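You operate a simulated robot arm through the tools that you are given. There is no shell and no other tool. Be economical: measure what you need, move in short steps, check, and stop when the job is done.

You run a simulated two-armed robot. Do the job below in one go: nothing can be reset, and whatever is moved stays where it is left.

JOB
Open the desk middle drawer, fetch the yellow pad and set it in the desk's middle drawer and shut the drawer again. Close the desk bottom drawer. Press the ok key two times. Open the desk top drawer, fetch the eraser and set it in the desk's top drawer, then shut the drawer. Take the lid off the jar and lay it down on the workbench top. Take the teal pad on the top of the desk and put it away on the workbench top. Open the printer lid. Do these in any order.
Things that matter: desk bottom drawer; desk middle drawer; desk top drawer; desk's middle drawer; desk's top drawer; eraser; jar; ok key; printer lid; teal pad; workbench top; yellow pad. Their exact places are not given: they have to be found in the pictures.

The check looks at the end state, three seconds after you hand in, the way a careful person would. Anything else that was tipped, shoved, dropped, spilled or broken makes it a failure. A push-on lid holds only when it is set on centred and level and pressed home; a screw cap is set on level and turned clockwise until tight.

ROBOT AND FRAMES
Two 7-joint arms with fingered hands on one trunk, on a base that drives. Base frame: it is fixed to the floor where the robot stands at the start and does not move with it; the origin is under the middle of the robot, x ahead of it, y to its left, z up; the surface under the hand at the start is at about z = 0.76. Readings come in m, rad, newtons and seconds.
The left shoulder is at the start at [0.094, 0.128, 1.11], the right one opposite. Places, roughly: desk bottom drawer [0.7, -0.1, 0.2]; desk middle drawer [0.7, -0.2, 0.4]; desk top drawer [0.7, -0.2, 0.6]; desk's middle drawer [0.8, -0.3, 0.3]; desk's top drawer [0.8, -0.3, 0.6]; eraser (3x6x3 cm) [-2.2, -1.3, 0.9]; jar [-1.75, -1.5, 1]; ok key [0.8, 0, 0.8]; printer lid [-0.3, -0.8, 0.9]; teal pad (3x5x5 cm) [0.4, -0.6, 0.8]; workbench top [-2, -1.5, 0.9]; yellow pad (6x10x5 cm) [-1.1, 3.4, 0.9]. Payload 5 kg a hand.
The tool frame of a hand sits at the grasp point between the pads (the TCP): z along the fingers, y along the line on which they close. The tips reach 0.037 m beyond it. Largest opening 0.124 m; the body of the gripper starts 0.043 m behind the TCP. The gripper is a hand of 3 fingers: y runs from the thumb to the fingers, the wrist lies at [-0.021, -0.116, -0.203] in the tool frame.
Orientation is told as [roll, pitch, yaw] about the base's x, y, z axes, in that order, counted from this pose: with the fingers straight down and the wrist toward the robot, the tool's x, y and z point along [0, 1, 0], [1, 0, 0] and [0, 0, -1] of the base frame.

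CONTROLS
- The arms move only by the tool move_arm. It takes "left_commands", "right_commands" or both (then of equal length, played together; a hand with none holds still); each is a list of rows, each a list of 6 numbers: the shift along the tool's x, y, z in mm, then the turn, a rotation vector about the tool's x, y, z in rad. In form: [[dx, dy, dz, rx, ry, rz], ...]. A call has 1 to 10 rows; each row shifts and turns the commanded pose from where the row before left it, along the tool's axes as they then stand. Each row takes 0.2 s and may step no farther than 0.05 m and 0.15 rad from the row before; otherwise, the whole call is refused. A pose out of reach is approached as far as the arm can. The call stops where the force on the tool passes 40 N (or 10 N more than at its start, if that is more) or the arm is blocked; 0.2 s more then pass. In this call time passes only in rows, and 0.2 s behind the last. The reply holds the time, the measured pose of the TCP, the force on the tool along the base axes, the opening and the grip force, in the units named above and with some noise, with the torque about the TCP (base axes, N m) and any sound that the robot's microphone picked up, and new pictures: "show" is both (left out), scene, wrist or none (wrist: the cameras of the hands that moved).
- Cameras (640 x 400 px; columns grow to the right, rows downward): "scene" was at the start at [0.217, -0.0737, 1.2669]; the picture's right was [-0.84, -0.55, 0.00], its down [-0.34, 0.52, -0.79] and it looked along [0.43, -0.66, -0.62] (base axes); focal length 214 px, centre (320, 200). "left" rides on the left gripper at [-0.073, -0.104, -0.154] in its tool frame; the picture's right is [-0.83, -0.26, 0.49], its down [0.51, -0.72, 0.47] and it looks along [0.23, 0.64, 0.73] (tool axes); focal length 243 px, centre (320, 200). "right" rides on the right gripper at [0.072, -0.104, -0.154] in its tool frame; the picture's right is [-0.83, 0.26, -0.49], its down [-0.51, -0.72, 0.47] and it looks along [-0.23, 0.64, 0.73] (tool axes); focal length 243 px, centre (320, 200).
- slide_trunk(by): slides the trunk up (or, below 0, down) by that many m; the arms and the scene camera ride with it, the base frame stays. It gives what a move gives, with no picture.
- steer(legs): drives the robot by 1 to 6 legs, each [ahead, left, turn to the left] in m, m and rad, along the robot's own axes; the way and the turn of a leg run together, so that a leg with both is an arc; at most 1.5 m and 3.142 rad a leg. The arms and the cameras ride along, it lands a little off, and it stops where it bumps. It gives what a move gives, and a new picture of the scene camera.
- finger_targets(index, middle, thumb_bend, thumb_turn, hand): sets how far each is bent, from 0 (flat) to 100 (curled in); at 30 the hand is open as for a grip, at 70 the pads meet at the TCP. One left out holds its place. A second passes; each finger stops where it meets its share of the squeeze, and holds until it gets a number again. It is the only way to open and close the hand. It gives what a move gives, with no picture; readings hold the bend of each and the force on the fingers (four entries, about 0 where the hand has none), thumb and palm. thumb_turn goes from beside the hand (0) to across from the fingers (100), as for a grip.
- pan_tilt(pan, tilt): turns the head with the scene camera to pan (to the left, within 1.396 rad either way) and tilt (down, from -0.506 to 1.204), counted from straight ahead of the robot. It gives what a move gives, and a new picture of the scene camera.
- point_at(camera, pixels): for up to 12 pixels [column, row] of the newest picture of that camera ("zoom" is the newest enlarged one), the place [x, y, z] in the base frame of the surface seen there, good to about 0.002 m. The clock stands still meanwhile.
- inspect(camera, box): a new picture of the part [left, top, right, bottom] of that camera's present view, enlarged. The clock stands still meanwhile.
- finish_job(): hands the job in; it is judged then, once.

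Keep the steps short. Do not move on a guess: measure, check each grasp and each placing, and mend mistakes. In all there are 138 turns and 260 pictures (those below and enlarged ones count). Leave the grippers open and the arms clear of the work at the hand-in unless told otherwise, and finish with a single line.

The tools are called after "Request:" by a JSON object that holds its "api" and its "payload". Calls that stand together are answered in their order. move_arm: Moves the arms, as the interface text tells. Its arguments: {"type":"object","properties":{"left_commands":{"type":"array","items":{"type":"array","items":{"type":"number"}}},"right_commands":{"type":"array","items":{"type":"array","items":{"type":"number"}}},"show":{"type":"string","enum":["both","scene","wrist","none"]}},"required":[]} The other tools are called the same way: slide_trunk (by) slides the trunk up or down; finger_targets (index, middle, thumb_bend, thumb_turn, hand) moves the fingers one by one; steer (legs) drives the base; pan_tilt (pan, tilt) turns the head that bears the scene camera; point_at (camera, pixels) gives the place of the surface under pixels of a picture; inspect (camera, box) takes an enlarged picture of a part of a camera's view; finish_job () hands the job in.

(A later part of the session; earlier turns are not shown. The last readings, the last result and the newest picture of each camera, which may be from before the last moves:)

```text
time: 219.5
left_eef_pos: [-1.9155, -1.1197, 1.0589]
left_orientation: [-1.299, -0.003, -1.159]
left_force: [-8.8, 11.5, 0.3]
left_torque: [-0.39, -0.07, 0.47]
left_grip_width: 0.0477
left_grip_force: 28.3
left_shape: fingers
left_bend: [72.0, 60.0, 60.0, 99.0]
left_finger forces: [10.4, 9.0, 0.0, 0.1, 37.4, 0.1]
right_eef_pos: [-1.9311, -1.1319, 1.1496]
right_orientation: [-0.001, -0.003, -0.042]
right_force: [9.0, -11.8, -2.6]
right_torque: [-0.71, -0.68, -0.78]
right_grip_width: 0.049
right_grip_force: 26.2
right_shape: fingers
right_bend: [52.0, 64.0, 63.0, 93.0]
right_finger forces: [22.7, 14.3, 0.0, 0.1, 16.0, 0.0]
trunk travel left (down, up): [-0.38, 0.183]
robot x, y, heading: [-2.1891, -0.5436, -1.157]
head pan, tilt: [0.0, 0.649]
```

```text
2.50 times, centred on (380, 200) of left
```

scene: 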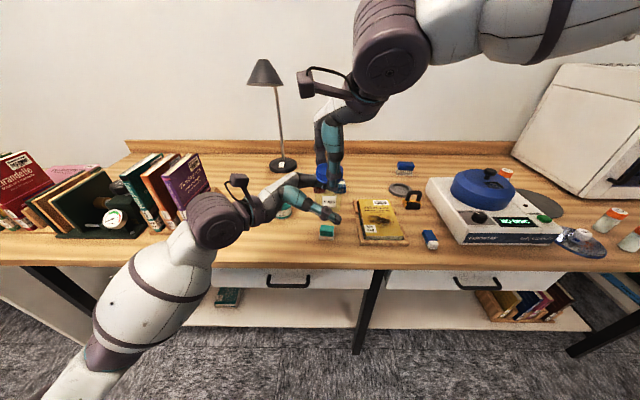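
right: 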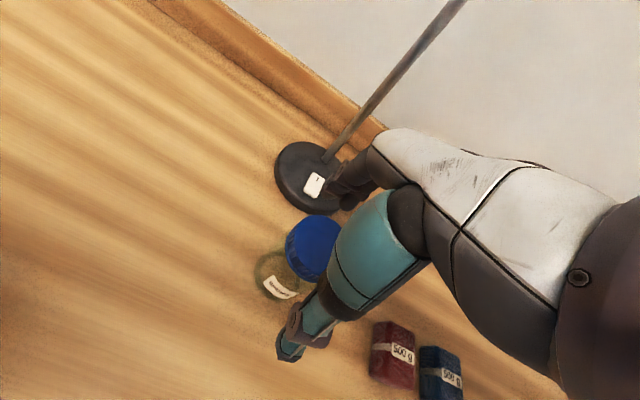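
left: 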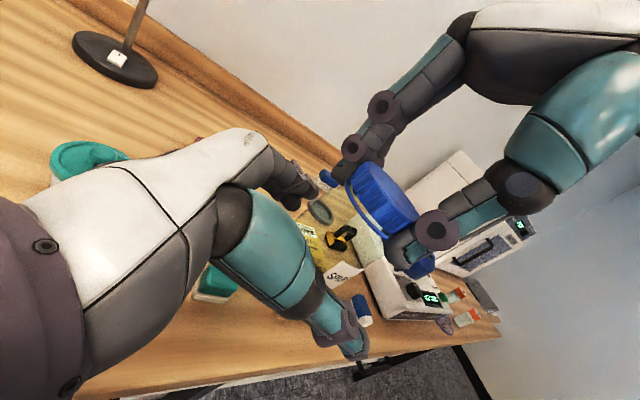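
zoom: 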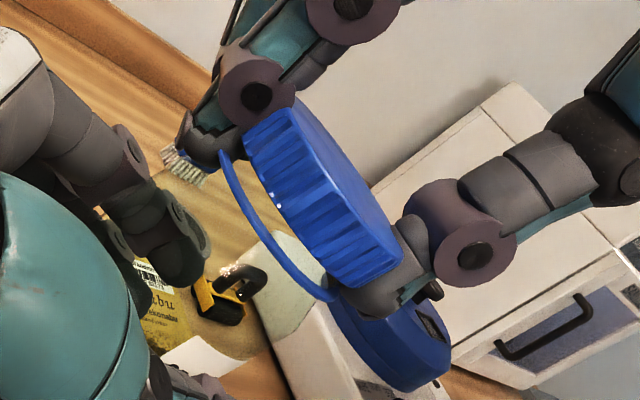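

Good stroke: lid rises steadily. Repeat the same cycle (left open, right wind back, left close, right twist), then a lift test.

Request:
{"api": "finger_targets", "payload": {"hand": "left", "index": 34, "middle": 34, "thumb_bend": 34}}

Request:
{"api": "move_arm", "payload": {"right_commands": [[0, 0, 1, 0, 0, 0.13], [0, 0, 1, 0, 0, 0.13], [0, 0, 0, 0, 0, 0.13], [0, 0, 0, 0, 0, 0.13], [0, 0, 0, 0, 0, 0.13], [0, 0, 0, 0, 0, 0.13], [0, 0, 0, 0, 0, 0.13]], "show": "none"}}

Request:
{"api": "finger_targets", "payload": {"hand": "left", "index": 72, "middle": 72, "thumb_bend": 72}}

Request:
{"api": "move_arm", "payload": {"right_commands": [[0, 0, 0, 0, 0, -0.13], [0, 0, -0.5, 0, 0, -0.13], [0, 0, -0.5, 0, 0, -0.13], [0, 0, -0.5, 0, 0, -0.13], [0, 0, -0.5, 0, 0, -0.13], [0, 0, -0.5, 0, 0, -0.13], [0, 0, -0.5, 0, 0, -0.13], [0, 0, -2, 0, 0, 0], [0, 0, -2, 0, 0, 0]], "show": "none"}}

Request:
{"api": "inspect", "payload": {"camera": "scene", "box": [280, 130, 360, 220]}}

Request:
{"api": "inspect", "payload": {"camera": "left", "box": [300, 120, 460, 280]}}

```text
time: 220.5
left_eef_pos: [-1.9156, -1.1192, 1.0592]
left_orientation: [-1.298, -0.005, -1.159]
left_force: [-0.1, 0.3, -0.8]
left_torque: [0.01, -0.01, 0.02]
left_grip_width: 0.1163
left_grip_force: 0.0
left_shape: fingers
left_bend: [34.0, 34.0, 34.0, 96.0]
left_finger forces: [0.1, 0.0, 0.1, 0.0, 0.0, 0.1]
right_eef_pos: [-1.9317, -1.1316, 1.1498]
right_orientation: [0.0, 0.0, -0.043]
right_force: [-0.3, 0.2, -1.8]
right_torque: [-0.03, 0.02, -0.03]
right_grip_width: 0.0485
right_grip_force: 20.6
right_shape: fingers
right_bend: [54.0, 63.0, 62.0, 95.0]
right_finger forces: [13.6, 7.8, 0.0, 0.0, 19.0, 0.1]
trunk travel left (down, up): [-0.38, 0.183]
robot x, y, heading: [-2.1879, -0.5512, -1.165]
head pan, tilt: [0.0, 0.649]
```

```text
time: 222.1
left_eef_pos: [-1.9138, -1.1198, 1.059]
left_orientation: [-1.298, -0.002, -1.16]
left_force: [-0.2, 0.0, -0.3]
left_torque: [0.01, 0.0, 0.02]
left_grip_width: 0.1167
left_grip_force: 0.1
left_shape: fingers
left_bend: [34.0, 34.0, 34.0, 96.0]
left_finger forces: [0.1, 0.1, 0.1, 0.1, 0.1, 0.0]
right_eef_pos: [-1.9315, -1.132, 1.1472]
right_orientation: [0.0, -0.002, -0.957]
right_force: [-0.8, 0.1, -1.9]
right_torque: [0.01, 0.07, -0.01]
right_grip_width: 0.0482
right_grip_force: 20.5
right_shape: fingers
right_bend: [54.0, 63.0, 62.0, 95.0]
right_finger forces: [13.3, 8.1, 0.0, 0.0, 19.0, 0.0]
trunk travel left (down, up): [-0.38, 0.183]
robot x, y, heading: [-2.1866, -0.5502, -1.158]
head pan, tilt: [0.0, 0.649]
```

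```text
time: 223.1
left_eef_pos: [-1.9131, -1.1192, 1.0594]
left_orientation: [-1.299, -0.002, -1.159]
left_force: [3.4, -10.5, -2.0]
left_torque: [0.11, 0.0, 0.09]
left_grip_width: 0.0487
left_grip_force: 30.6
left_shape: fingers
left_bend: [47.0, 57.0, 63.0, 99.0]
left_finger forces: [21.6, 13.7, 0.0, 0.0, 25.7, 0.0]
right_eef_pos: [-1.9313, -1.1326, 1.1474]
right_orientation: [0.001, -0.002, -0.953]
right_force: [-3.6, 10.2, 1.7]
right_torque: [0.86, 0.26, 0.16]
right_grip_width: 0.0478
right_grip_force: 19.9
right_shape: fingers
right_bend: [56.0, 65.0, 62.0, 95.0]
right_finger forces: [11.4, 6.4, 0.0, 0.1, 20.9, 0.0]
trunk travel left (down, up): [-0.38, 0.183]
robot x, y, heading: [-2.1859, -0.5541, -1.156]
head pan, tilt: [0.0, 0.649]
```

```text
time: 225.1
left_eef_pos: [-1.9149, -1.1184, 1.0606]
left_orientation: [-1.299, -0.004, -1.16]
left_force: [-7.3, 9.6, 14.3]
left_torque: [-0.56, -0.01, 0.21]
left_grip_width: 0.0481
left_grip_force: 29.4
left_shape: fingers
left_bend: [71.0, 59.0, 60.0, 98.0]
left_finger forces: [12.4, 10.6, 0.0, 0.0, 35.4, 0.0]
right_eef_pos: [-1.9325, -1.1317, 1.1527]
right_orientation: [0.0, 0.0, -0.042]
right_force: [7.3, -9.5, -16.4]
right_torque: [-0.58, -0.4, -0.51]
right_grip_width: 0.0489
right_grip_force: 23.3
right_shape: fingers
right_bend: [53.0, 64.0, 63.0, 94.0]
right_finger forces: [21.3, 10.6, 0.1, 0.0, 15.6, 0.1]
trunk travel left (down, up): [-0.38, 0.183]
robot x, y, heading: [-2.1885, -0.5529, -1.157]
head pan, tilt: [0.0, 0.649]
```

```text
4.44 times, centred on (320, 175) of scene
```

zoom: 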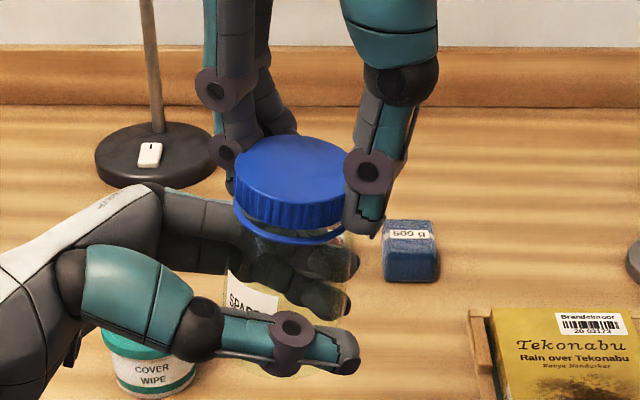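

```text
2.50 times, centred on (380, 200) of left
```

zoom: 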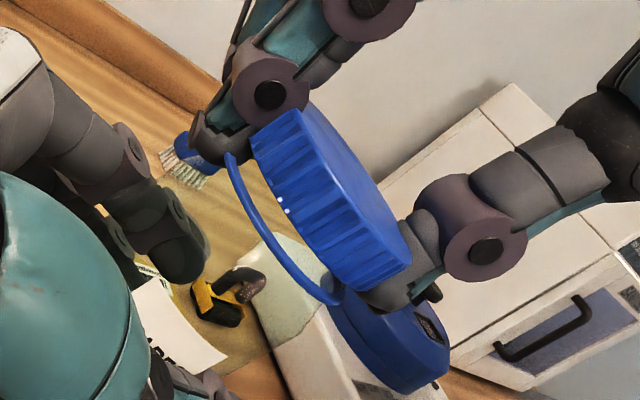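

Progressing (label shows the body stayed while the lid turned). Another, longer cycle of 1.2 rad.

Request:
{"api": "finger_targets", "payload": {"hand": "left", "index": 34, "middle": 34, "thumb_bend": 34}}

Request:
{"api": "move_arm", "payload": {"right_commands": [[0, 0, 2, 0, 0, 0.15], [0, 0, 2, 0, 0, 0.15], [0, 0, 0, 0, 0, 0.15], [0, 0, 0, 0, 0, 0.15], [0, 0, 0, 0, 0, 0.15], [0, 0, 0, 0, 0, 0.15], [0, 0, 0, 0, 0, 0.15]], "show": "none"}}

Request:
{"api": "finger_targets", "payload": {"hand": "left", "index": 72, "middle": 72, "thumb_bend": 72}}

Request:
{"api": "move_arm", "payload": {"right_commands": [[0, 0, 0, 0, 0, -0.15], [0, 0, -0.5, 0, 0, -0.15], [0, 0, -0.5, 0, 0, -0.15], [0, 0, -0.5, 0, 0, -0.15], [0, 0, -0.5, 0, 0, -0.15], [0, 0, -0.5, 0, 0, -0.15], [0, 0, -0.5, 0, 0, -0.15], [0, 0, -2, 0, 0, 0], [0, 0, -2, 0, 0, 0]], "show": "none"}}

Request:
{"api": "inspect", "payload": {"camera": "scene", "box": [280, 130, 360, 220]}}

```text
time: 226.1
left_eef_pos: [-1.9141, -1.1194, 1.0587]
left_orientation: [-1.298, -0.003, -1.159]
left_force: [-0.7, -0.6, -0.3]
left_torque: [-0.03, 0.01, 0.0]
left_grip_width: 0.1166
left_grip_force: 0.1
left_shape: fingers
left_bend: [34.0, 34.0, 34.0, 96.0]
left_finger forces: [0.0, 0.0, 0.0, 0.0, 0.0, 0.0]
right_eef_pos: [-1.9315, -1.1316, 1.1543]
right_orientation: [0.001, -0.003, -0.043]
right_force: [0.3, 0.1, -1.2]
right_torque: [-0.03, 0.0, 0.02]
right_grip_width: 0.0485
right_grip_force: 20.2
right_shape: fingers
right_bend: [54.0, 64.0, 63.0, 95.0]
right_finger forces: [14.7, 7.1, 0.0, 0.0, 19.0, 0.1]
trunk travel left (down, up): [-0.38, 0.183]
robot x, y, heading: [-2.1844, -0.5506, -1.155]
head pan, tilt: [0.0, 0.649]
```

```text
time: 227.7
left_eef_pos: [-1.9132, -1.1197, 1.0591]
left_orientation: [-1.3, -0.002, -1.159]
left_force: [0.7, -0.4, 0.0]
left_torque: [0.0, 0.0, -0.02]
left_grip_width: 0.1166
left_grip_force: 0.1
left_shape: fingers
left_bend: [34.0, 34.0, 34.0, 96.0]
left_finger forces: [0.1, 0.0, 0.0, 0.0, 0.0, 0.0]
right_eef_pos: [-1.9309, -1.1324, 1.1498]
right_orientation: [0.002, -0.001, -1.096]
right_force: [-0.2, -1.0, -2.3]
right_torque: [0.03, 0.04, -0.01]
right_grip_width: 0.0484
right_grip_force: 19.7
right_shape: fingers
right_bend: [54.0, 64.0, 63.0, 95.0]
right_finger forces: [14.1, 7.0, 0.0, 0.0, 18.4, 0.0]
trunk travel left (down, up): [-0.38, 0.183]
robot x, y, heading: [-2.1856, -0.5512, -1.156]
head pan, tilt: [0.0, 0.649]
```

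```text
time: 228.7
left_eef_pos: [-1.9145, -1.1192, 1.058]
left_orientation: [-1.298, 0.0, -1.159]
left_force: [4.8, -10.6, -1.7]
left_torque: [0.15, 0.08, 0.09]
left_grip_width: 0.0486
left_grip_force: 32.6
left_shape: fingers
left_bend: [48.0, 57.0, 62.0, 98.0]
left_finger forces: [22.7, 15.3, 0.1, 0.0, 27.2, 0.1]
right_eef_pos: [-1.9319, -1.1312, 1.1501]
right_orientation: [0.002, 0.0, -1.091]
right_force: [-4.3, 10.9, 0.8]
right_torque: [0.91, 0.33, 0.16]
right_grip_width: 0.0481
right_grip_force: 19.2
right_shape: fingers
right_bend: [57.0, 65.0, 61.0, 96.0]
right_finger forces: [11.3, 5.8, 0.1, 0.0, 21.2, 0.0]
trunk travel left (down, up): [-0.38, 0.183]
robot x, y, heading: [-2.1881, -0.5531, -1.158]
head pan, tilt: [0.0, 0.649]
```

```text
time: 230.7
left_eef_pos: [-1.9143, -1.1203, 1.0601]
left_orientation: [-1.299, -0.006, -1.16]
left_force: [-8.0, 8.7, 14.9]
left_torque: [-0.52, -0.05, 0.09]
left_grip_width: 0.0481
left_grip_force: 29.0
left_shape: fingers
left_bend: [71.0, 58.0, 60.0, 98.0]
left_finger forces: [11.7, 11.3, 0.1, 0.1, 34.3, 0.0]
right_eef_pos: [-1.9316, -1.1312, 1.1582]
right_orientation: [-0.001, 0.001, -0.044]
right_force: [6.6, -7.9, -16.5]
right_torque: [-0.46, -0.38, -0.3]
right_grip_width: 0.0484
right_grip_force: 22.0
right_shape: fingers
right_bend: [53.0, 64.0, 62.0, 95.0]
right_finger forces: [17.4, 11.9, 0.1, 0.0, 15.2, 0.0]
trunk travel left (down, up): [-0.38, 0.183]
robot x, y, heading: [-2.189, -0.5496, -1.154]
head pan, tilt: [0.0, 0.649]
```

```text
4.44 times, centred on (320, 175) of scene
```

zoom: 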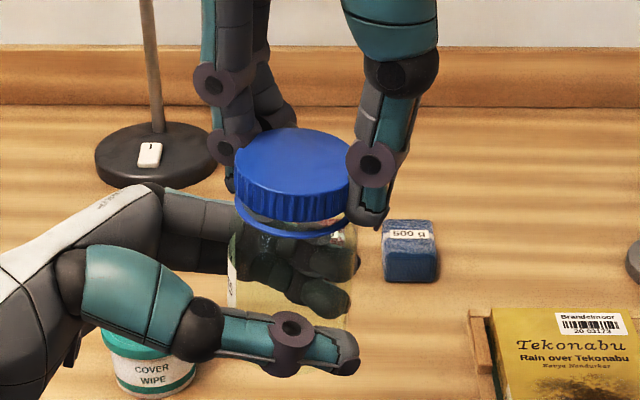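

Keep going: two more cycles in one batch.

Request:
{"api": "finger_targets", "payload": {"hand": "left", "index": 34, "middle": 34, "thumb_bend": 34}}

Request:
{"api": "move_arm", "payload": {"right_commands": [[0, 0, 2, 0, 0, 0.15], [0, 0, 2, 0, 0, 0.15], [0, 0, 0, 0, 0, 0.15], [0, 0, 0, 0, 0, 0.15], [0, 0, 0, 0, 0, 0.15], [0, 0, 0, 0, 0, 0.15], [0, 0, 0, 0, 0, 0.15]], "show": "none"}}

Request:
{"api": "finger_targets", "payload": {"hand": "left", "index": 72, "middle": 72, "thumb_bend": 72}}

Request:
{"api": "move_arm", "payload": {"right_commands": [[0, 0, 0, 0, 0, -0.15], [0, 0, -0.5, 0, 0, -0.15], [0, 0, -0.5, 0, 0, -0.15], [0, 0, -0.5, 0, 0, -0.15], [0, 0, -0.5, 0, 0, -0.15], [0, 0, -0.5, 0, 0, -0.15], [0, 0, -0.5, 0, 0, -0.15]], "show": "none"}}

Request:
{"api": "finger_targets", "payload": {"hand": "left", "index": 34, "middle": 34, "thumb_bend": 34}}

Request:
{"api": "move_arm", "payload": {"right_commands": [[0, 0, 1, 0, 0, 0.15], [0, 0, 1, 0, 0, 0.15], [0, 0, 0, 0, 0, 0.15], [0, 0, 0, 0, 0, 0.15], [0, 0, 0, 0, 0, 0.15], [0, 0, 0, 0, 0, 0.15], [0, 0, 0, 0, 0, 0.15]], "show": "none"}}

Request:
{"api": "finger_targets", "payload": {"hand": "left", "index": 72, "middle": 72, "thumb_bend": 72}}

Request:
{"api": "move_arm", "payload": {"right_commands": [[0, 0, 0, 0, 0, -0.15], [0, 0, -0.5, 0, 0, -0.15], [0, 0, -0.5, 0, 0, -0.15], [0, 0, -0.5, 0, 0, -0.15], [0, 0, -0.5, 0, 0, -0.15], [0, 0, -0.5, 0, 0, -0.15], [0, 0, -0.5, 0, 0, -0.15], [0, 0, -2, 0, 0, 0], [0, 0, -2, 0, 0, 0]], "show": "none"}}

Request:
{"api": "inspect", "payload": {"camera": "scene", "box": [280, 130, 360, 220]}}

```text
time: 231.7
left_eef_pos: [-1.9151, -1.1184, 1.0586]
left_orientation: [-1.298, -0.004, -1.158]
left_force: [0.0, -0.1, -0.3]
left_torque: [-0.02, -0.02, 0.0]
left_grip_width: 0.1167
left_grip_force: 0.0
left_shape: fingers
left_bend: [34.0, 34.0, 34.0, 96.0]
left_finger forces: [0.0, 0.0, 0.1, 0.0, 0.0, 0.0]
right_eef_pos: [-1.9327, -1.1318, 1.1576]
right_orientation: [0.001, -0.002, -0.043]
right_force: [0.6, -0.4, -2.2]
right_torque: [-0.06, 0.01, 0.03]
right_grip_width: 0.0483
right_grip_force: 18.9
right_shape: fingers
right_bend: [54.0, 64.0, 62.0, 95.0]
right_finger forces: [13.7, 5.6, 0.0, 0.0, 18.2, 0.1]
trunk travel left (down, up): [-0.38, 0.183]
robot x, y, heading: [-2.1845, -0.5501, -1.154]
head pan, tilt: [0.0, 0.649]
```

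```text
time: 233.3
left_eef_pos: [-1.9138, -1.1192, 1.0576]
left_orientation: [-1.298, -0.001, -1.159]
left_force: [-0.3, -0.3, -0.3]
left_torque: [-0.01, -0.02, 0.0]
left_grip_width: 0.1167
left_grip_force: 0.0
left_shape: fingers
left_bend: [34.0, 34.0, 34.0, 96.0]
left_finger forces: [0.1, 0.1, 0.1, 0.0, 0.0, 0.0]
right_eef_pos: [-1.9321, -1.1323, 1.1531]
right_orientation: [0.0, 0.002, -1.096]
right_force: [0.1, -0.6, -1.7]
right_torque: [0.02, 0.04, -0.03]
right_grip_width: 0.0481
right_grip_force: 18.6
right_shape: fingers
right_bend: [54.0, 64.0, 62.0, 95.0]
right_finger forces: [13.4, 5.7, 0.0, 0.1, 17.9, 0.0]
trunk travel left (down, up): [-0.38, 0.183]
robot x, y, heading: [-2.1872, -0.553, -1.16]
head pan, tilt: [0.0, 0.649]
```

```text
time: 234.3
left_eef_pos: [-1.9141, -1.1187, 1.0584]
left_orientation: [-1.3, -0.002, -1.159]
left_force: [3.2, -11.5, -5.0]
left_torque: [0.28, 0.03, 0.09]
left_grip_width: 0.0498
left_grip_force: 26.9
left_shape: fingers
left_bend: [49.0, 58.0, 60.0, 99.0]
left_finger forces: [21.0, 12.2, 0.0, 0.0, 20.6, 0.0]
right_eef_pos: [-1.9301, -1.1313, 1.1544]
right_orientation: [0.001, -0.002, -1.092]
right_force: [-3.8, 12.6, 4.3]
right_torque: [0.93, 0.28, 0.16]
right_grip_width: 0.0478
right_grip_force: 18.9
right_shape: fingers
right_bend: [57.0, 66.0, 62.0, 96.0]
right_finger forces: [11.2, 4.8, 0.1, 0.0, 21.4, 0.0]
trunk travel left (down, up): [-0.38, 0.183]
robot x, y, heading: [-2.1875, -0.5506, -1.158]
head pan, tilt: [0.0, 0.649]
```

```text
time: 235.9
left_eef_pos: [-1.9156, -1.1193, 1.0579]
left_orientation: [-1.299, -0.003, -1.16]
left_force: [-6.0, 5.1, 1.5]
left_torque: [-0.24, -0.14, 0.16]
left_grip_width: 0.0494
left_grip_force: 24.5
left_shape: fingers
left_bend: [71.0, 60.0, 59.0, 99.0]
left_finger forces: [12.3, 8.7, 0.0, 0.0, 28.5, 0.0]
right_eef_pos: [-1.9312, -1.132, 1.1548]
right_orientation: [0.003, -0.002, -0.042]
right_force: [5.6, -5.2, -3.2]
right_torque: [-0.27, -0.39, -0.31]
right_grip_width: 0.0477
right_grip_force: 19.9
right_shape: fingers
right_bend: [54.0, 65.0, 62.0, 95.0]
right_finger forces: [16.4, 8.2, 0.1, 0.0, 15.8, 0.0]
trunk travel left (down, up): [-0.38, 0.183]
robot x, y, heading: [-2.1887, -0.5494, -1.156]
head pan, tilt: [0.0, 0.649]
```

```text
time: 236.9
left_eef_pos: [-1.9144, -1.1197, 1.0585]
left_orientation: [-1.299, -0.004, -1.159]
left_force: [-1.7, 0.6, 0.3]
left_torque: [-0.03, 0.01, -0.04]
left_grip_width: 0.1168
left_grip_force: 0.1
left_shape: fingers
left_bend: [34.0, 34.0, 34.0, 96.0]
left_finger forces: [0.0, 0.0, 0.1, 0.0, 0.1, 0.0]
right_eef_pos: [-1.931, -1.1318, 1.1557]
right_orientation: [0.001, -0.001, -0.044]
right_force: [-0.1, 0.8, -1.3]
right_torque: [0.0, 0.0, 0.0]
right_grip_width: 0.0478
right_grip_force: 18.1
right_shape: fingers
right_bend: [54.0, 65.0, 62.0, 95.0]
right_finger forces: [13.5, 4.9, 0.0, 0.0, 18.2, 0.0]
trunk travel left (down, up): [-0.38, 0.183]
robot x, y, heading: [-2.1884, -0.5498, -1.158]
head pan, tilt: [0.0, 0.649]
```

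```text
time: 238.5
left_eef_pos: [-1.9146, -1.12, 1.0585]
left_orientation: [-1.298, -0.001, -1.161]
left_force: [-0.2, 0.3, -0.2]
left_torque: [-0.02, -0.01, -0.03]
left_grip_width: 0.1164
left_grip_force: 0.0
left_shape: fingers
left_bend: [34.0, 34.0, 34.0, 96.0]
left_finger forces: [0.0, 0.1, 0.1, 0.1, 0.0, 0.0]
right_eef_pos: [-1.931, -1.1328, 1.1542]
right_orientation: [0.002, -0.002, -1.097]
right_force: [0.4, 0.1, -1.8]
right_torque: [0.04, 0.04, 0.04]
right_grip_width: 0.0479
right_grip_force: 18.2
right_shape: fingers
right_bend: [54.0, 65.0, 62.0, 96.0]
right_finger forces: [13.5, 5.0, 0.1, 0.1, 17.9, 0.0]
trunk travel left (down, up): [-0.38, 0.183]
robot x, y, heading: [-2.1902, -0.5489, -1.163]
head pan, tilt: [0.0, 0.649]
```

```text
time: 239.5
left_eef_pos: [-1.9148, -1.1197, 1.0587]
left_orientation: [-1.298, -0.001, -1.159]
left_force: [3.1, -9.0, -6.8]
left_torque: [0.32, 0.0, 0.07]
left_grip_width: 0.0501
left_grip_force: 28.3
left_shape: fingers
left_bend: [71.0, 60.0, 62.0, 99.0]
left_finger forces: [19.6, 15.4, 0.1, 0.1, 21.0, 0.0]
right_eef_pos: [-1.9307, -1.129, 1.1545]
right_orientation: [0.0, -0.001, -1.094]
right_force: [-3.3, 8.8, 6.4]
right_torque: [0.63, 0.18, 0.08]
right_grip_width: 0.0476
right_grip_force: 17.7
right_shape: fingers
right_bend: [56.0, 66.0, 62.0, 96.0]
right_finger forces: [11.3, 4.2, 0.0, 0.0, 20.4, 0.0]
trunk travel left (down, up): [-0.38, 0.183]
robot x, y, heading: [-2.1886, -0.5549, -1.155]
head pan, tilt: [0.0, 0.649]
```

```text
time: 241.5
left_eef_pos: [-1.9147, -1.1189, 1.0588]
left_orientation: [-1.298, -0.004, -1.158]
left_force: [-2.7, 4.4, -1.0]
left_torque: [-0.14, -0.16, 0.0]
left_grip_width: 0.0494
left_grip_force: 28.4
left_shape: fingers
left_bend: [71.0, 62.0, 60.0, 100.0]
left_finger forces: [18.0, 10.1, 0.0, 0.0, 29.1, 0.1]
right_eef_pos: [-1.9314, -1.1307, 1.1619]
right_orientation: [-0.001, -0.001, -0.044]
right_force: [1.9, -3.9, -0.6]
right_torque: [-0.22, -0.06, -0.09]
right_grip_width: 0.0478
right_grip_force: 21.1
right_shape: fingers
right_bend: [53.0, 66.0, 63.0, 96.0]
right_finger forces: [17.4, 8.4, 0.1, 0.1, 16.7, 0.0]
trunk travel left (down, up): [-0.38, 0.183]
robot x, y, heading: [-2.187, -0.5482, -1.155]
head pan, tilt: [0.0, 0.649]
```

```text
4.44 times, centred on (320, 175) of scene
```

zoom: 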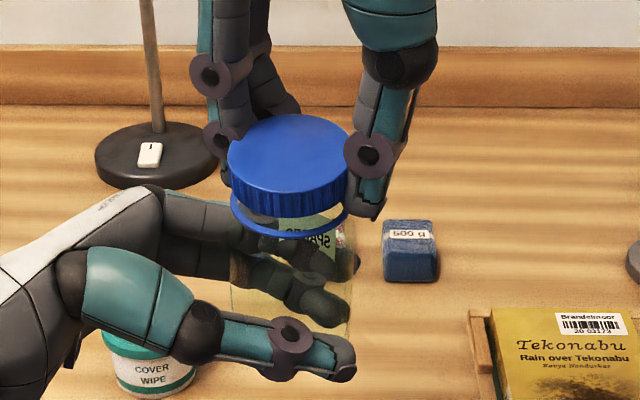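

The lift now meets no resistance: the lid is free. Lift it clear 60 mm.

Request:
{"api": "move_arm", "payload": {"right_commands": [[0, 0, -10, 0, 0, 0], [0, 0, -20, 0, 0, 0], [0, 0, -40, 0, 0, 0]], "show": "scene"}}

Request:
{"api": "inspect", "payload": {"camera": "scene", "box": [260, 90, 380, 240]}}

```text
time: 242.3
left_eef_pos: [-1.9146, -1.1174, 1.0595]
left_orientation: [-1.298, -0.002, -1.158]
left_force: [-0.2, 0.1, -0.4]
left_torque: [-0.02, 0.0, 0.01]
left_grip_width: 0.0489
left_grip_force: 28.3
left_shape: fingers
left_bend: [71.0, 62.0, 60.0, 100.0]
left_finger forces: [19.8, 11.5, 0.0, 0.1, 26.3, 0.0]
right_eef_pos: [-1.9334, -1.131, 1.2305]
right_orientation: [-0.002, -0.002, -0.044]
right_force: [-0.6, -0.6, -0.6]
right_torque: [-0.01, -0.02, 0.0]
right_grip_width: 0.0477
right_grip_force: 18.4
right_shape: fingers
right_bend: [53.0, 66.0, 63.0, 96.0]
right_finger forces: [15.1, 4.1, 0.1, 0.1, 17.0, 0.0]
trunk travel left (down, up): [-0.38, 0.183]
robot x, y, heading: [-2.1869, -0.5553, -1.157]
head pan, tilt: [0.0, 0.649]
```

scene: 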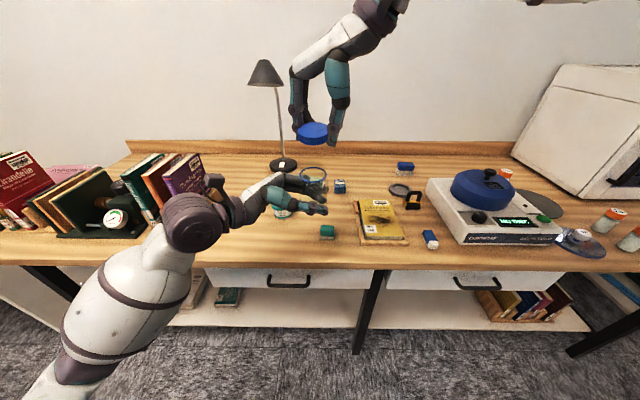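

```text
2.67 times, centred on (320, 165) of scene
```

zoom: 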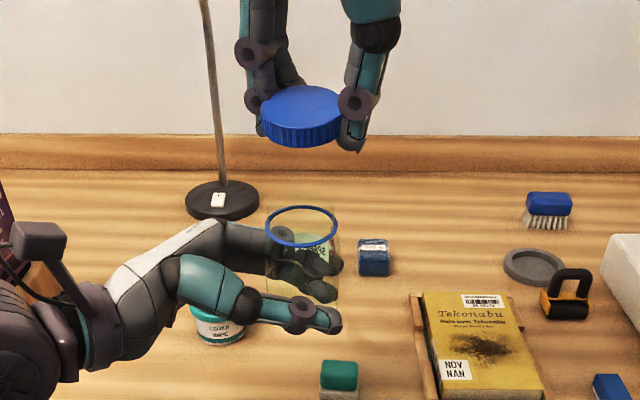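

Lid is off, jar stays in the left hand. Move the left hand 12 cm left, and take the lid over the free spot (-1.87,-1.31).

Request:
{"api": "move_arm", "payload": {"left_commands": [[10.7, 0, -38.5, 0, 0, 0], [10.7, 0, -38.5, 0, 0, 0], [10.7, 0, -38.5, 0, 0, 0]], "show": "none"}}

Request:
{"api": "move_arm", "payload": {"right_commands": [[-44, 18, 0, 0, 0, 0], [-44, 18, 0, 0, 0, 0], [-44, 18, 0, 0, 0, 0], [-44, 17, 0, 0, 0, 0], [0, 0, 45, 0, 0, 0], [0, 0, 45, 0, 0, 0], [0, 0, 45, 0, 0, 0]], "show": "both"}}

```text
time: 243.1
left_eef_pos: [-1.8023, -1.0683, 1.0613]
left_orientation: [-1.298, -0.003, -1.16]
left_force: [0.8, 0.2, -2.2]
left_torque: [-0.03, -0.02, -0.04]
left_grip_width: 0.0491
left_grip_force: 28.8
left_shape: fingers
left_bend: [71.0, 62.0, 60.0, 100.0]
left_finger forces: [19.7, 11.4, 0.0, 0.0, 26.3, 0.1]
right_eef_pos: [-1.9313, -1.1307, 1.2293]
right_orientation: [-0.001, -0.002, -0.043]
right_force: [0.4, 0.1, 0.0]
right_torque: [0.0, 0.02, 0.04]
right_grip_width: 0.048
right_grip_force: 18.4
right_shape: fingers
right_bend: [53.0, 66.0, 63.0, 96.0]
right_finger forces: [15.1, 4.1, 0.1, 0.0, 17.1, 0.0]
trunk travel left (down, up): [-0.38, 0.183]
robot x, y, heading: [-2.1874, -0.5522, -1.156]
head pan, tilt: [0.0, 0.649]
```

```text
time: 244.7
left_eef_pos: [-1.8036, -1.071, 1.0603]
left_orientation: [-1.299, -0.002, -1.159]
left_force: [0.3, 0.0, -1.0]
left_torque: [-0.01, -0.01, -0.01]
left_grip_width: 0.049
left_grip_force: 29.0
left_shape: fingers
left_bend: [71.0, 62.0, 60.0, 100.0]
left_finger forces: [19.8, 11.3, 0.0, 0.0, 26.4, 0.0]
right_eef_pos: [-1.8787, -1.2881, 1.0956]
right_orientation: [0.0, -0.001, -0.042]
right_force: [0.0, -0.2, -0.1]
right_torque: [0.04, 0.02, 0.01]
right_grip_width: 0.0477
right_grip_force: 17.6
right_shape: fingers
right_bend: [53.0, 66.0, 63.0, 96.0]
right_finger forces: [15.3, 3.6, 0.0, 0.0, 17.2, 0.1]
right hand out of reach, approached as far as the arm can: row 4
trunk travel left (down, up): [-0.38, 0.183]
robot x, y, heading: [-2.1886, -0.5545, -1.159]
head pan, tilt: [0.0, 0.649]
```

scene: 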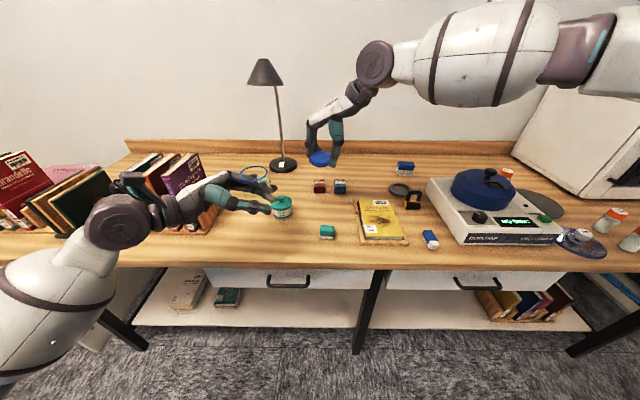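
right: 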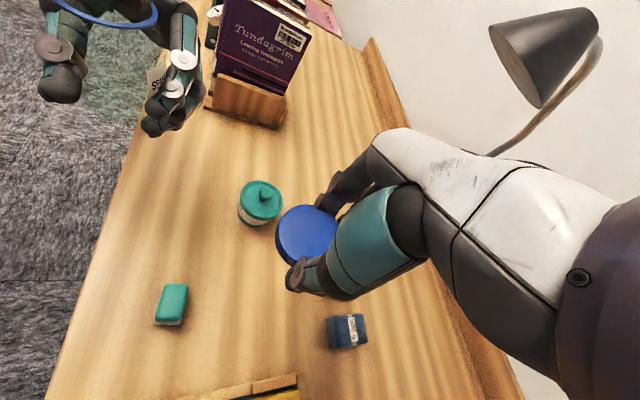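

Over the free spot. Descend towards the bench.

Request:
{"api": "move_arm", "payload": {"right_commands": [[-10, 2, 45, 0, 0, 0], [0, 0, 45, 0, 0, 0], [0, 0, 45, 0, 0, 0], [0, 0, 40, 0, 0, 0]], "show": "wrist"}}

Request:
{"api": "inspect", "payload": {"camera": "scene", "box": [260, 110, 380, 250]}}

```text
time: 245.7
left_eef_pos: [-1.8034, -1.0707, 1.0605]
left_orientation: [-1.298, -0.002, -1.159]
left_force: [-0.4, -1.2, -1.6]
left_torque: [-0.01, -0.01, -0.03]
left_grip_width: 0.049
left_grip_force: 28.4
left_shape: fingers
left_bend: [71.0, 62.0, 60.0, 100.0]
left_finger forces: [19.7, 11.4, 0.0, 0.0, 26.2, 0.1]
right_eef_pos: [-1.8753, -1.2992, 0.9223]
right_orientation: [0.0, -0.001, -0.043]
right_force: [-0.6, -0.3, 0.2]
right_torque: [0.03, 0.01, 0.03]
right_grip_width: 0.0481
right_grip_force: 18.3
right_shape: fingers
right_bend: [53.0, 66.0, 63.0, 96.0]
right_finger forces: [15.3, 3.5, 0.1, 0.1, 17.2, 0.0]
trunk travel left (down, up): [-0.38, 0.183]
robot x, y, heading: [-2.1874, -0.551, -1.157]
head pan, tilt: [0.0, 0.649]
```

right: 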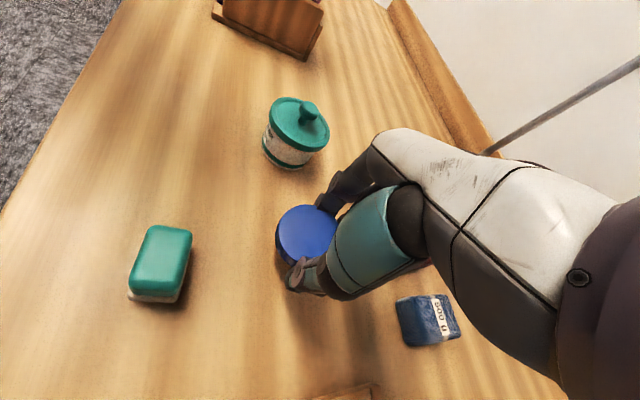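

```text
2.86 times, centred on (320, 180) of scene
```

zoom: 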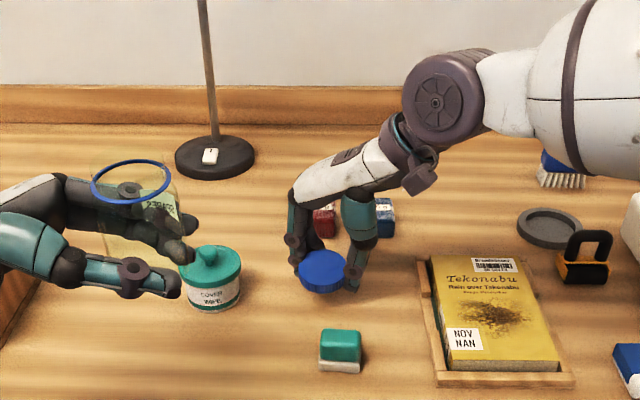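

Lower to contact.

Request:
{"api": "move_arm", "payload": {"right_commands": [[0, 0, 10, 0, 0, 0], [0, 0, 7, 0, 0, 0], [0, 0, 3, 0, 0, 0], [0, 0, 2, 0, 0, 0]], "show": "none"}}

Request:
{"api": "inspect", "payload": {"camera": "scene", "box": [300, 170, 360, 220]}}

```text
time: 246.7
left_eef_pos: [-1.8033, -1.0688, 1.0617]
left_orientation: [-1.297, -0.005, -1.16]
left_force: [-0.4, 0.2, -2.0]
left_torque: [-0.01, -0.01, 0.01]
left_grip_width: 0.049
left_grip_force: 28.6
left_shape: fingers
left_bend: [71.0, 62.0, 60.0, 100.0]
left_finger forces: [19.6, 11.4, 0.0, 0.1, 26.3, 0.0]
right_eef_pos: [-1.8764, -1.2988, 0.9021]
right_orientation: [-0.002, -0.003, -0.043]
right_force: [0.2, 1.5, 6.3]
right_torque: [0.12, -0.31, 0.0]
right_grip_width: 0.048
right_grip_force: 20.9
right_shape: fingers
right_bend: [53.0, 66.0, 63.0, 96.0]
right_finger forces: [22.0, 3.5, 0.0, 0.1, 17.1, 0.0]
trunk travel left (down, up): [-0.38, 0.183]
robot x, y, heading: [-2.1877, -0.5497, -1.157]
head pan, tilt: [0.0, 0.649]
```

```text
8.00 times, centred on (330, 195) of scene
```

zoom: 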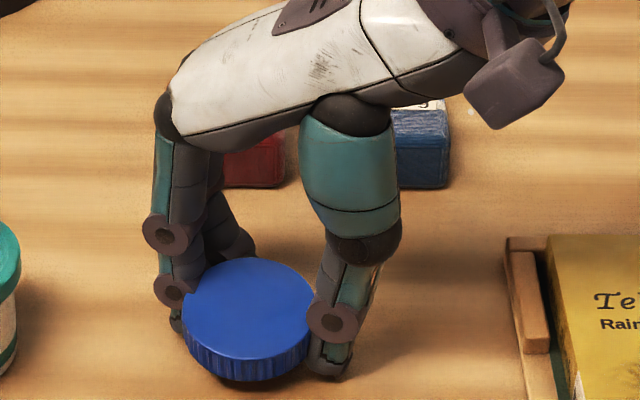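

Contact. Release and lift away.

Request:
{"api": "finger_targets", "payload": {"hand": "right", "index": 30, "middle": 30, "thumb_bend": 30}}

Request:
{"api": "move_arm", "payload": {"right_commands": [[0, 0, -30, 0, 0, 0], [0, 0, -45, 0, 0, 0], [0, 0, -45, 0, 0, 0], [0, 0, -45, 0, 0, 0], [0, 0, -45, 0, 0, 0], [0, 0, -45, 0, 0, 0]], "show": "scene"}}

Request:
{"api": "inspect", "payload": {"camera": "scene", "box": [230, 140, 390, 260]}}

Request:
{"api": "point_at", "payload": {"camera": "zoom", "pixels": [[170, 175], [170, 193], [145, 180], [200, 183], [170, 168], [175, 260], [370, 267]]}}

```text
time: 247.7
left_eef_pos: [-1.8027, -1.0695, 1.0621]
left_orientation: [-1.3, -0.003, -1.159]
left_force: [0.2, 0.1, -2.0]
left_torque: [0.01, -0.01, 0.0]
left_grip_width: 0.0493
left_grip_force: 28.2
left_shape: fingers
left_bend: [71.0, 62.0, 60.0, 100.0]
left_finger forces: [19.7, 11.4, 0.0, 0.0, 26.3, 0.0]
right_eef_pos: [-1.8754, -1.2998, 0.9005]
right_orientation: [0.0, -0.003, -0.045]
right_force: [0.0, 0.6, -0.5]
right_torque: [0.0, 0.0, 0.0]
right_grip_width: 0.1284
right_grip_force: 0.1
right_shape: fingers
right_bend: [30.0, 30.0, 30.0, 97.0]
right_finger forces: [0.0, 0.1, 0.1, 0.0, 0.0, 0.1]
trunk travel left (down, up): [-0.38, 0.183]
robot x, y, heading: [-2.1838, -0.552, -1.164]
head pan, tilt: [0.0, 0.649]
```

```text
time: 249.1
left_eef_pos: [-1.8038, -1.069, 1.0624]
left_orientation: [-1.299, -0.004, -1.159]
left_force: [0.1, -0.4, -1.7]
left_torque: [0.0, 0.04, -0.01]
left_grip_width: 0.0489
left_grip_force: 29.2
left_shape: fingers
left_bend: [71.0, 62.0, 60.0, 100.0]
left_finger forces: [19.7, 11.4, 0.1, 0.1, 26.3, 0.0]
right_eef_pos: [-1.8746, -1.2978, 1.1555]
right_orientation: [0.0, 0.0, -0.043]
right_force: [-0.9, 0.3, 0.0]
right_torque: [0.0, 0.03, 0.01]
right_grip_width: 0.1284
right_grip_force: 0.1
right_shape: fingers
right_bend: [30.0, 30.0, 30.0, 97.0]
right_finger forces: [0.0, 0.0, 0.1, 0.0, 0.0, 0.0]
trunk travel left (down, up): [-0.38, 0.183]
robot x, y, heading: [-2.1893, -0.5517, -1.156]
head pan, tilt: [0.0, 0.649]
```

scene: 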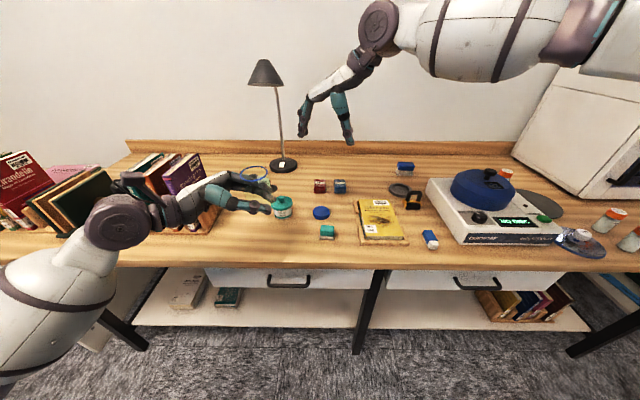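

```text
3.33 times, centred on (310, 200) of scene
```

zoom: 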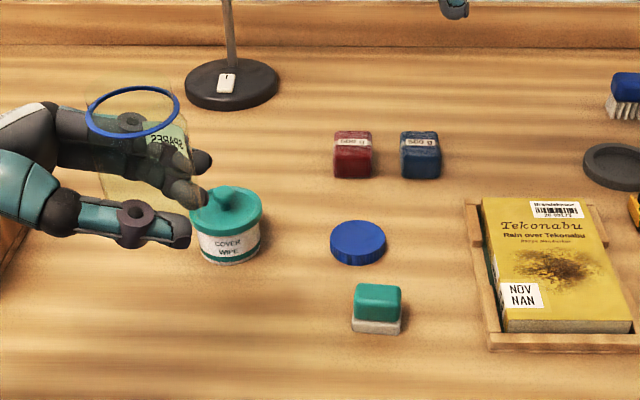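

```text
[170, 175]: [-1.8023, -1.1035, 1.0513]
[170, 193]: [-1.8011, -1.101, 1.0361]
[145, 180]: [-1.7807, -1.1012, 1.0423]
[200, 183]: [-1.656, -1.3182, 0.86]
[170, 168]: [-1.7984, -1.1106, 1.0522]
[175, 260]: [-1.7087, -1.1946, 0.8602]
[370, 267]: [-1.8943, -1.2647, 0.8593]
```

Lid lies on the bench. Now hand the jar over to the right hand to set it down: bring the jar back right, right hand over the neck, and close (left still holding).

Request:
{"api": "move_arm", "payload": {"right_commands": [[0, 0, -40, 0, 0, 0.15], [0, 0, -40, 0, 0, 0.15], [0, 0, 0, 0, 0, 0.15], [0, 0, 0, 0, 0, 0.15], [0, 0, 0, 0, 0, 0.15], [0, 0, 0, 0, 0, 0.15]], "show": "none"}}

Request:
{"api": "move_arm", "payload": {"left_commands": [[-10.7, 0, 38.5, 0, 0, 0], [-10.7, 0, 38.5, 0, 0, 0], [-10.7, 0, 38.5, 0, 0, 0], [0, 0, 0, 0, 0, 0]], "right_commands": [[13, -42, 0, 0, 0, 0], [13, -42, 0, 0, 0, 0], [13, -42, 0, 0, 0, 0], [14, -43, 0, 0, 0, 0]], "show": "both"}}

Request:
{"api": "inspect", "payload": {"camera": "scene", "box": [270, 100, 370, 220]}}

```text
time: 250.5
left_eef_pos: [-1.8014, -1.0691, 1.062]
left_orientation: [-1.299, -0.003, -1.16]
left_force: [-0.4, 0.0, -2.2]
left_torque: [0.01, 0.0, -0.02]
left_grip_width: 0.0492
left_grip_force: 28.5
left_shape: fingers
left_bend: [71.0, 62.0, 60.0, 100.0]
left_finger forces: [19.6, 11.4, 0.0, 0.0, 26.3, 0.0]
right_eef_pos: [-1.8929, -1.3124, 1.238]
right_orientation: [-0.001, -0.004, -0.945]
right_force: [-0.3, 0.5, -0.1]
right_torque: [-0.01, -0.02, 0.0]
right_grip_width: 0.1284
right_grip_force: 0.1
right_shape: fingers
right_bend: [30.0, 30.0, 30.0, 97.0]
right_finger forces: [0.0, 0.0, 0.0, 0.0, 0.1, 0.0]
right hand out of reach, approached as far as the arm can: row 5, 6
trunk travel left (down, up): [-0.38, 0.183]
robot x, y, heading: [-2.1907, -0.5515, -1.156]
head pan, tilt: [0.0, 0.649]
```

```text
time: 251.5
left_eef_pos: [-1.915, -1.1139, 1.0616]
left_orientation: [-1.299, -0.006, -1.159]
left_force: [-0.3, 0.4, -1.3]
left_torque: [-0.04, -0.04, 0.05]
left_grip_width: 0.0491
left_grip_force: 29.0
left_shape: fingers
left_bend: [71.0, 62.0, 60.0, 100.0]
left_finger forces: [19.6, 11.4, 0.0, 0.0, 26.3, 0.0]
right_eef_pos: [-1.948, -1.1379, 1.2386]
right_orientation: [-0.001, -0.004, -0.941]
right_force: [-0.8, 0.9, -0.1]
right_torque: [-0.05, 0.01, 0.01]
right_grip_width: 0.1288
right_grip_force: 0.2
right_shape: fingers
right_bend: [30.0, 30.0, 30.0, 97.0]
right_finger forces: [0.0, 0.0, 0.0, 0.0, 0.1, 0.0]
trunk travel left (down, up): [-0.38, 0.183]
robot x, y, heading: [-2.1874, -0.5542, -1.159]
head pan, tilt: [0.0, 0.649]
```

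scene: 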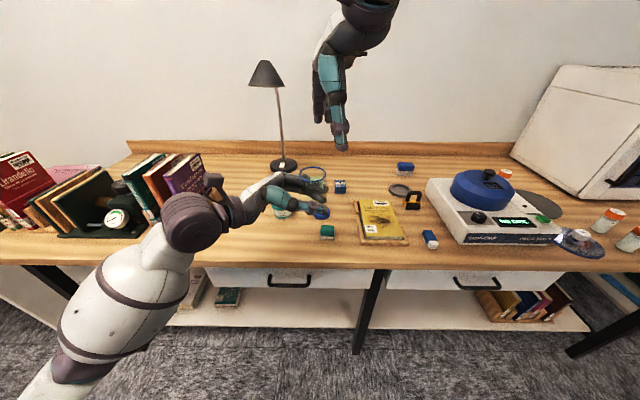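
right: 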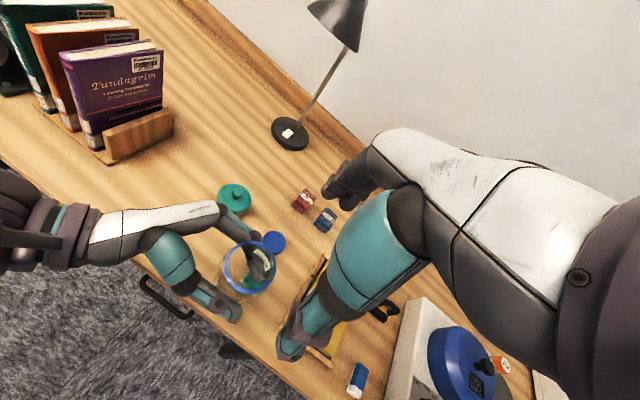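
left: 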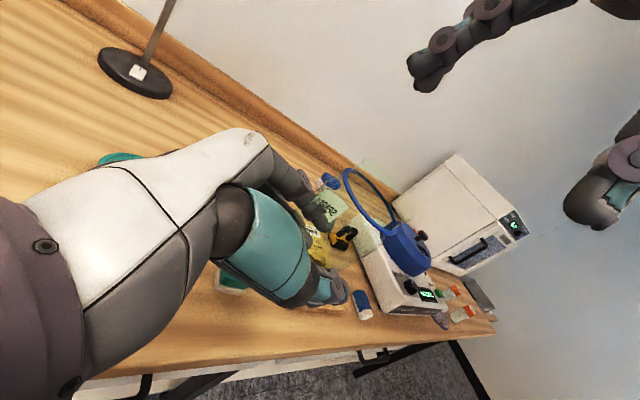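

```text
3.33 times, centred on (320, 160) of scene
```

zoom: 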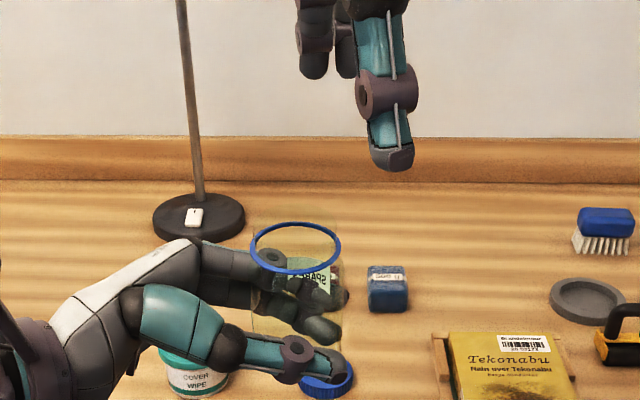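

Right hand is above the jar. Centre it over the neck (27 mm), go down to z≈1.143 and close; check the readings.

Request:
{"api": "move_arm", "payload": {"right_commands": [[27, -1, 0, 0, 0, 0], [0, 0, 40, 0, 0, 0], [0, 0, 35, 0, 0, 0], [0, 0, 20, 0, 0, 0]], "show": "none"}}

Request:
{"api": "finger_targets", "payload": {"hand": "right", "index": 72, "middle": 72, "thumb_bend": 72}}

Request:
{"api": "inspect", "payload": {"camera": "scene", "box": [270, 110, 370, 220]}}

```text
time: 252.5
left_eef_pos: [-1.9131, -1.1187, 1.0597]
left_orientation: [-1.299, -0.003, -1.157]
left_force: [0.2, -0.5, -1.5]
left_torque: [-0.01, -0.03, 0.0]
left_grip_width: 0.0489
left_grip_force: 28.8
left_shape: fingers
left_bend: [71.0, 62.0, 60.0, 100.0]
left_finger forces: [19.5, 11.3, 0.1, 0.0, 26.2, 0.0]
right_eef_pos: [-1.9282, -1.1285, 1.1413]
right_orientation: [0.002, 0.0, -0.941]
right_force: [-0.3, 0.5, 0.0]
right_torque: [-0.02, 0.01, 0.0]
right_grip_width: 0.1286
right_grip_force: 0.0
right_shape: fingers
right_bend: [30.0, 30.0, 30.0, 97.0]
right_finger forces: [0.0, 0.1, 0.0, 0.0, 0.1, 0.0]
trunk travel left (down, up): [-0.38, 0.183]
robot x, y, heading: [-2.1889, -0.5504, -1.155]
head pan, tilt: [0.0, 0.649]
```

```text
time: 253.5
left_eef_pos: [-1.9137, -1.1179, 1.0608]
left_orientation: [-1.298, -0.003, -1.159]
left_force: [-1.1, 8.8, 0.6]
left_torque: [-0.2, 0.06, -0.19]
left_grip_width: 0.0488
left_grip_force: 28.6
left_shape: fingers
left_bend: [71.0, 62.0, 60.0, 100.0]
left_finger forces: [16.6, 9.7, 0.0, 0.1, 30.5, 0.0]
right_eef_pos: [-1.928, -1.1283, 1.1426]
right_orientation: [0.002, -0.002, -0.944]
right_force: [0.6, -8.4, -0.9]
right_torque: [-0.45, -0.11, 0.06]
right_grip_width: 0.0575
right_grip_force: 20.5
right_shape: fingers
right_bend: [54.0, 64.0, 55.0, 97.0]
right_finger forces: [13.7, 9.7, 0.0, 0.1, 17.0, 0.1]
trunk travel left (down, up): [-0.38, 0.183]
robot x, y, heading: [-2.1847, -0.5487, -1.159]
head pan, tilt: [0.0, 0.649]
```

```text
3.64 times, centred on (320, 165) of scene
```

zoom: 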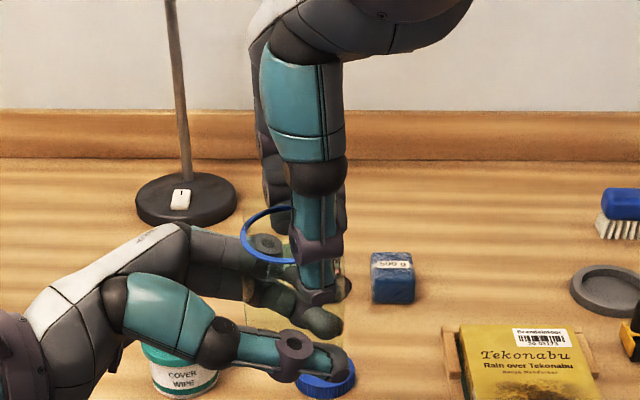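

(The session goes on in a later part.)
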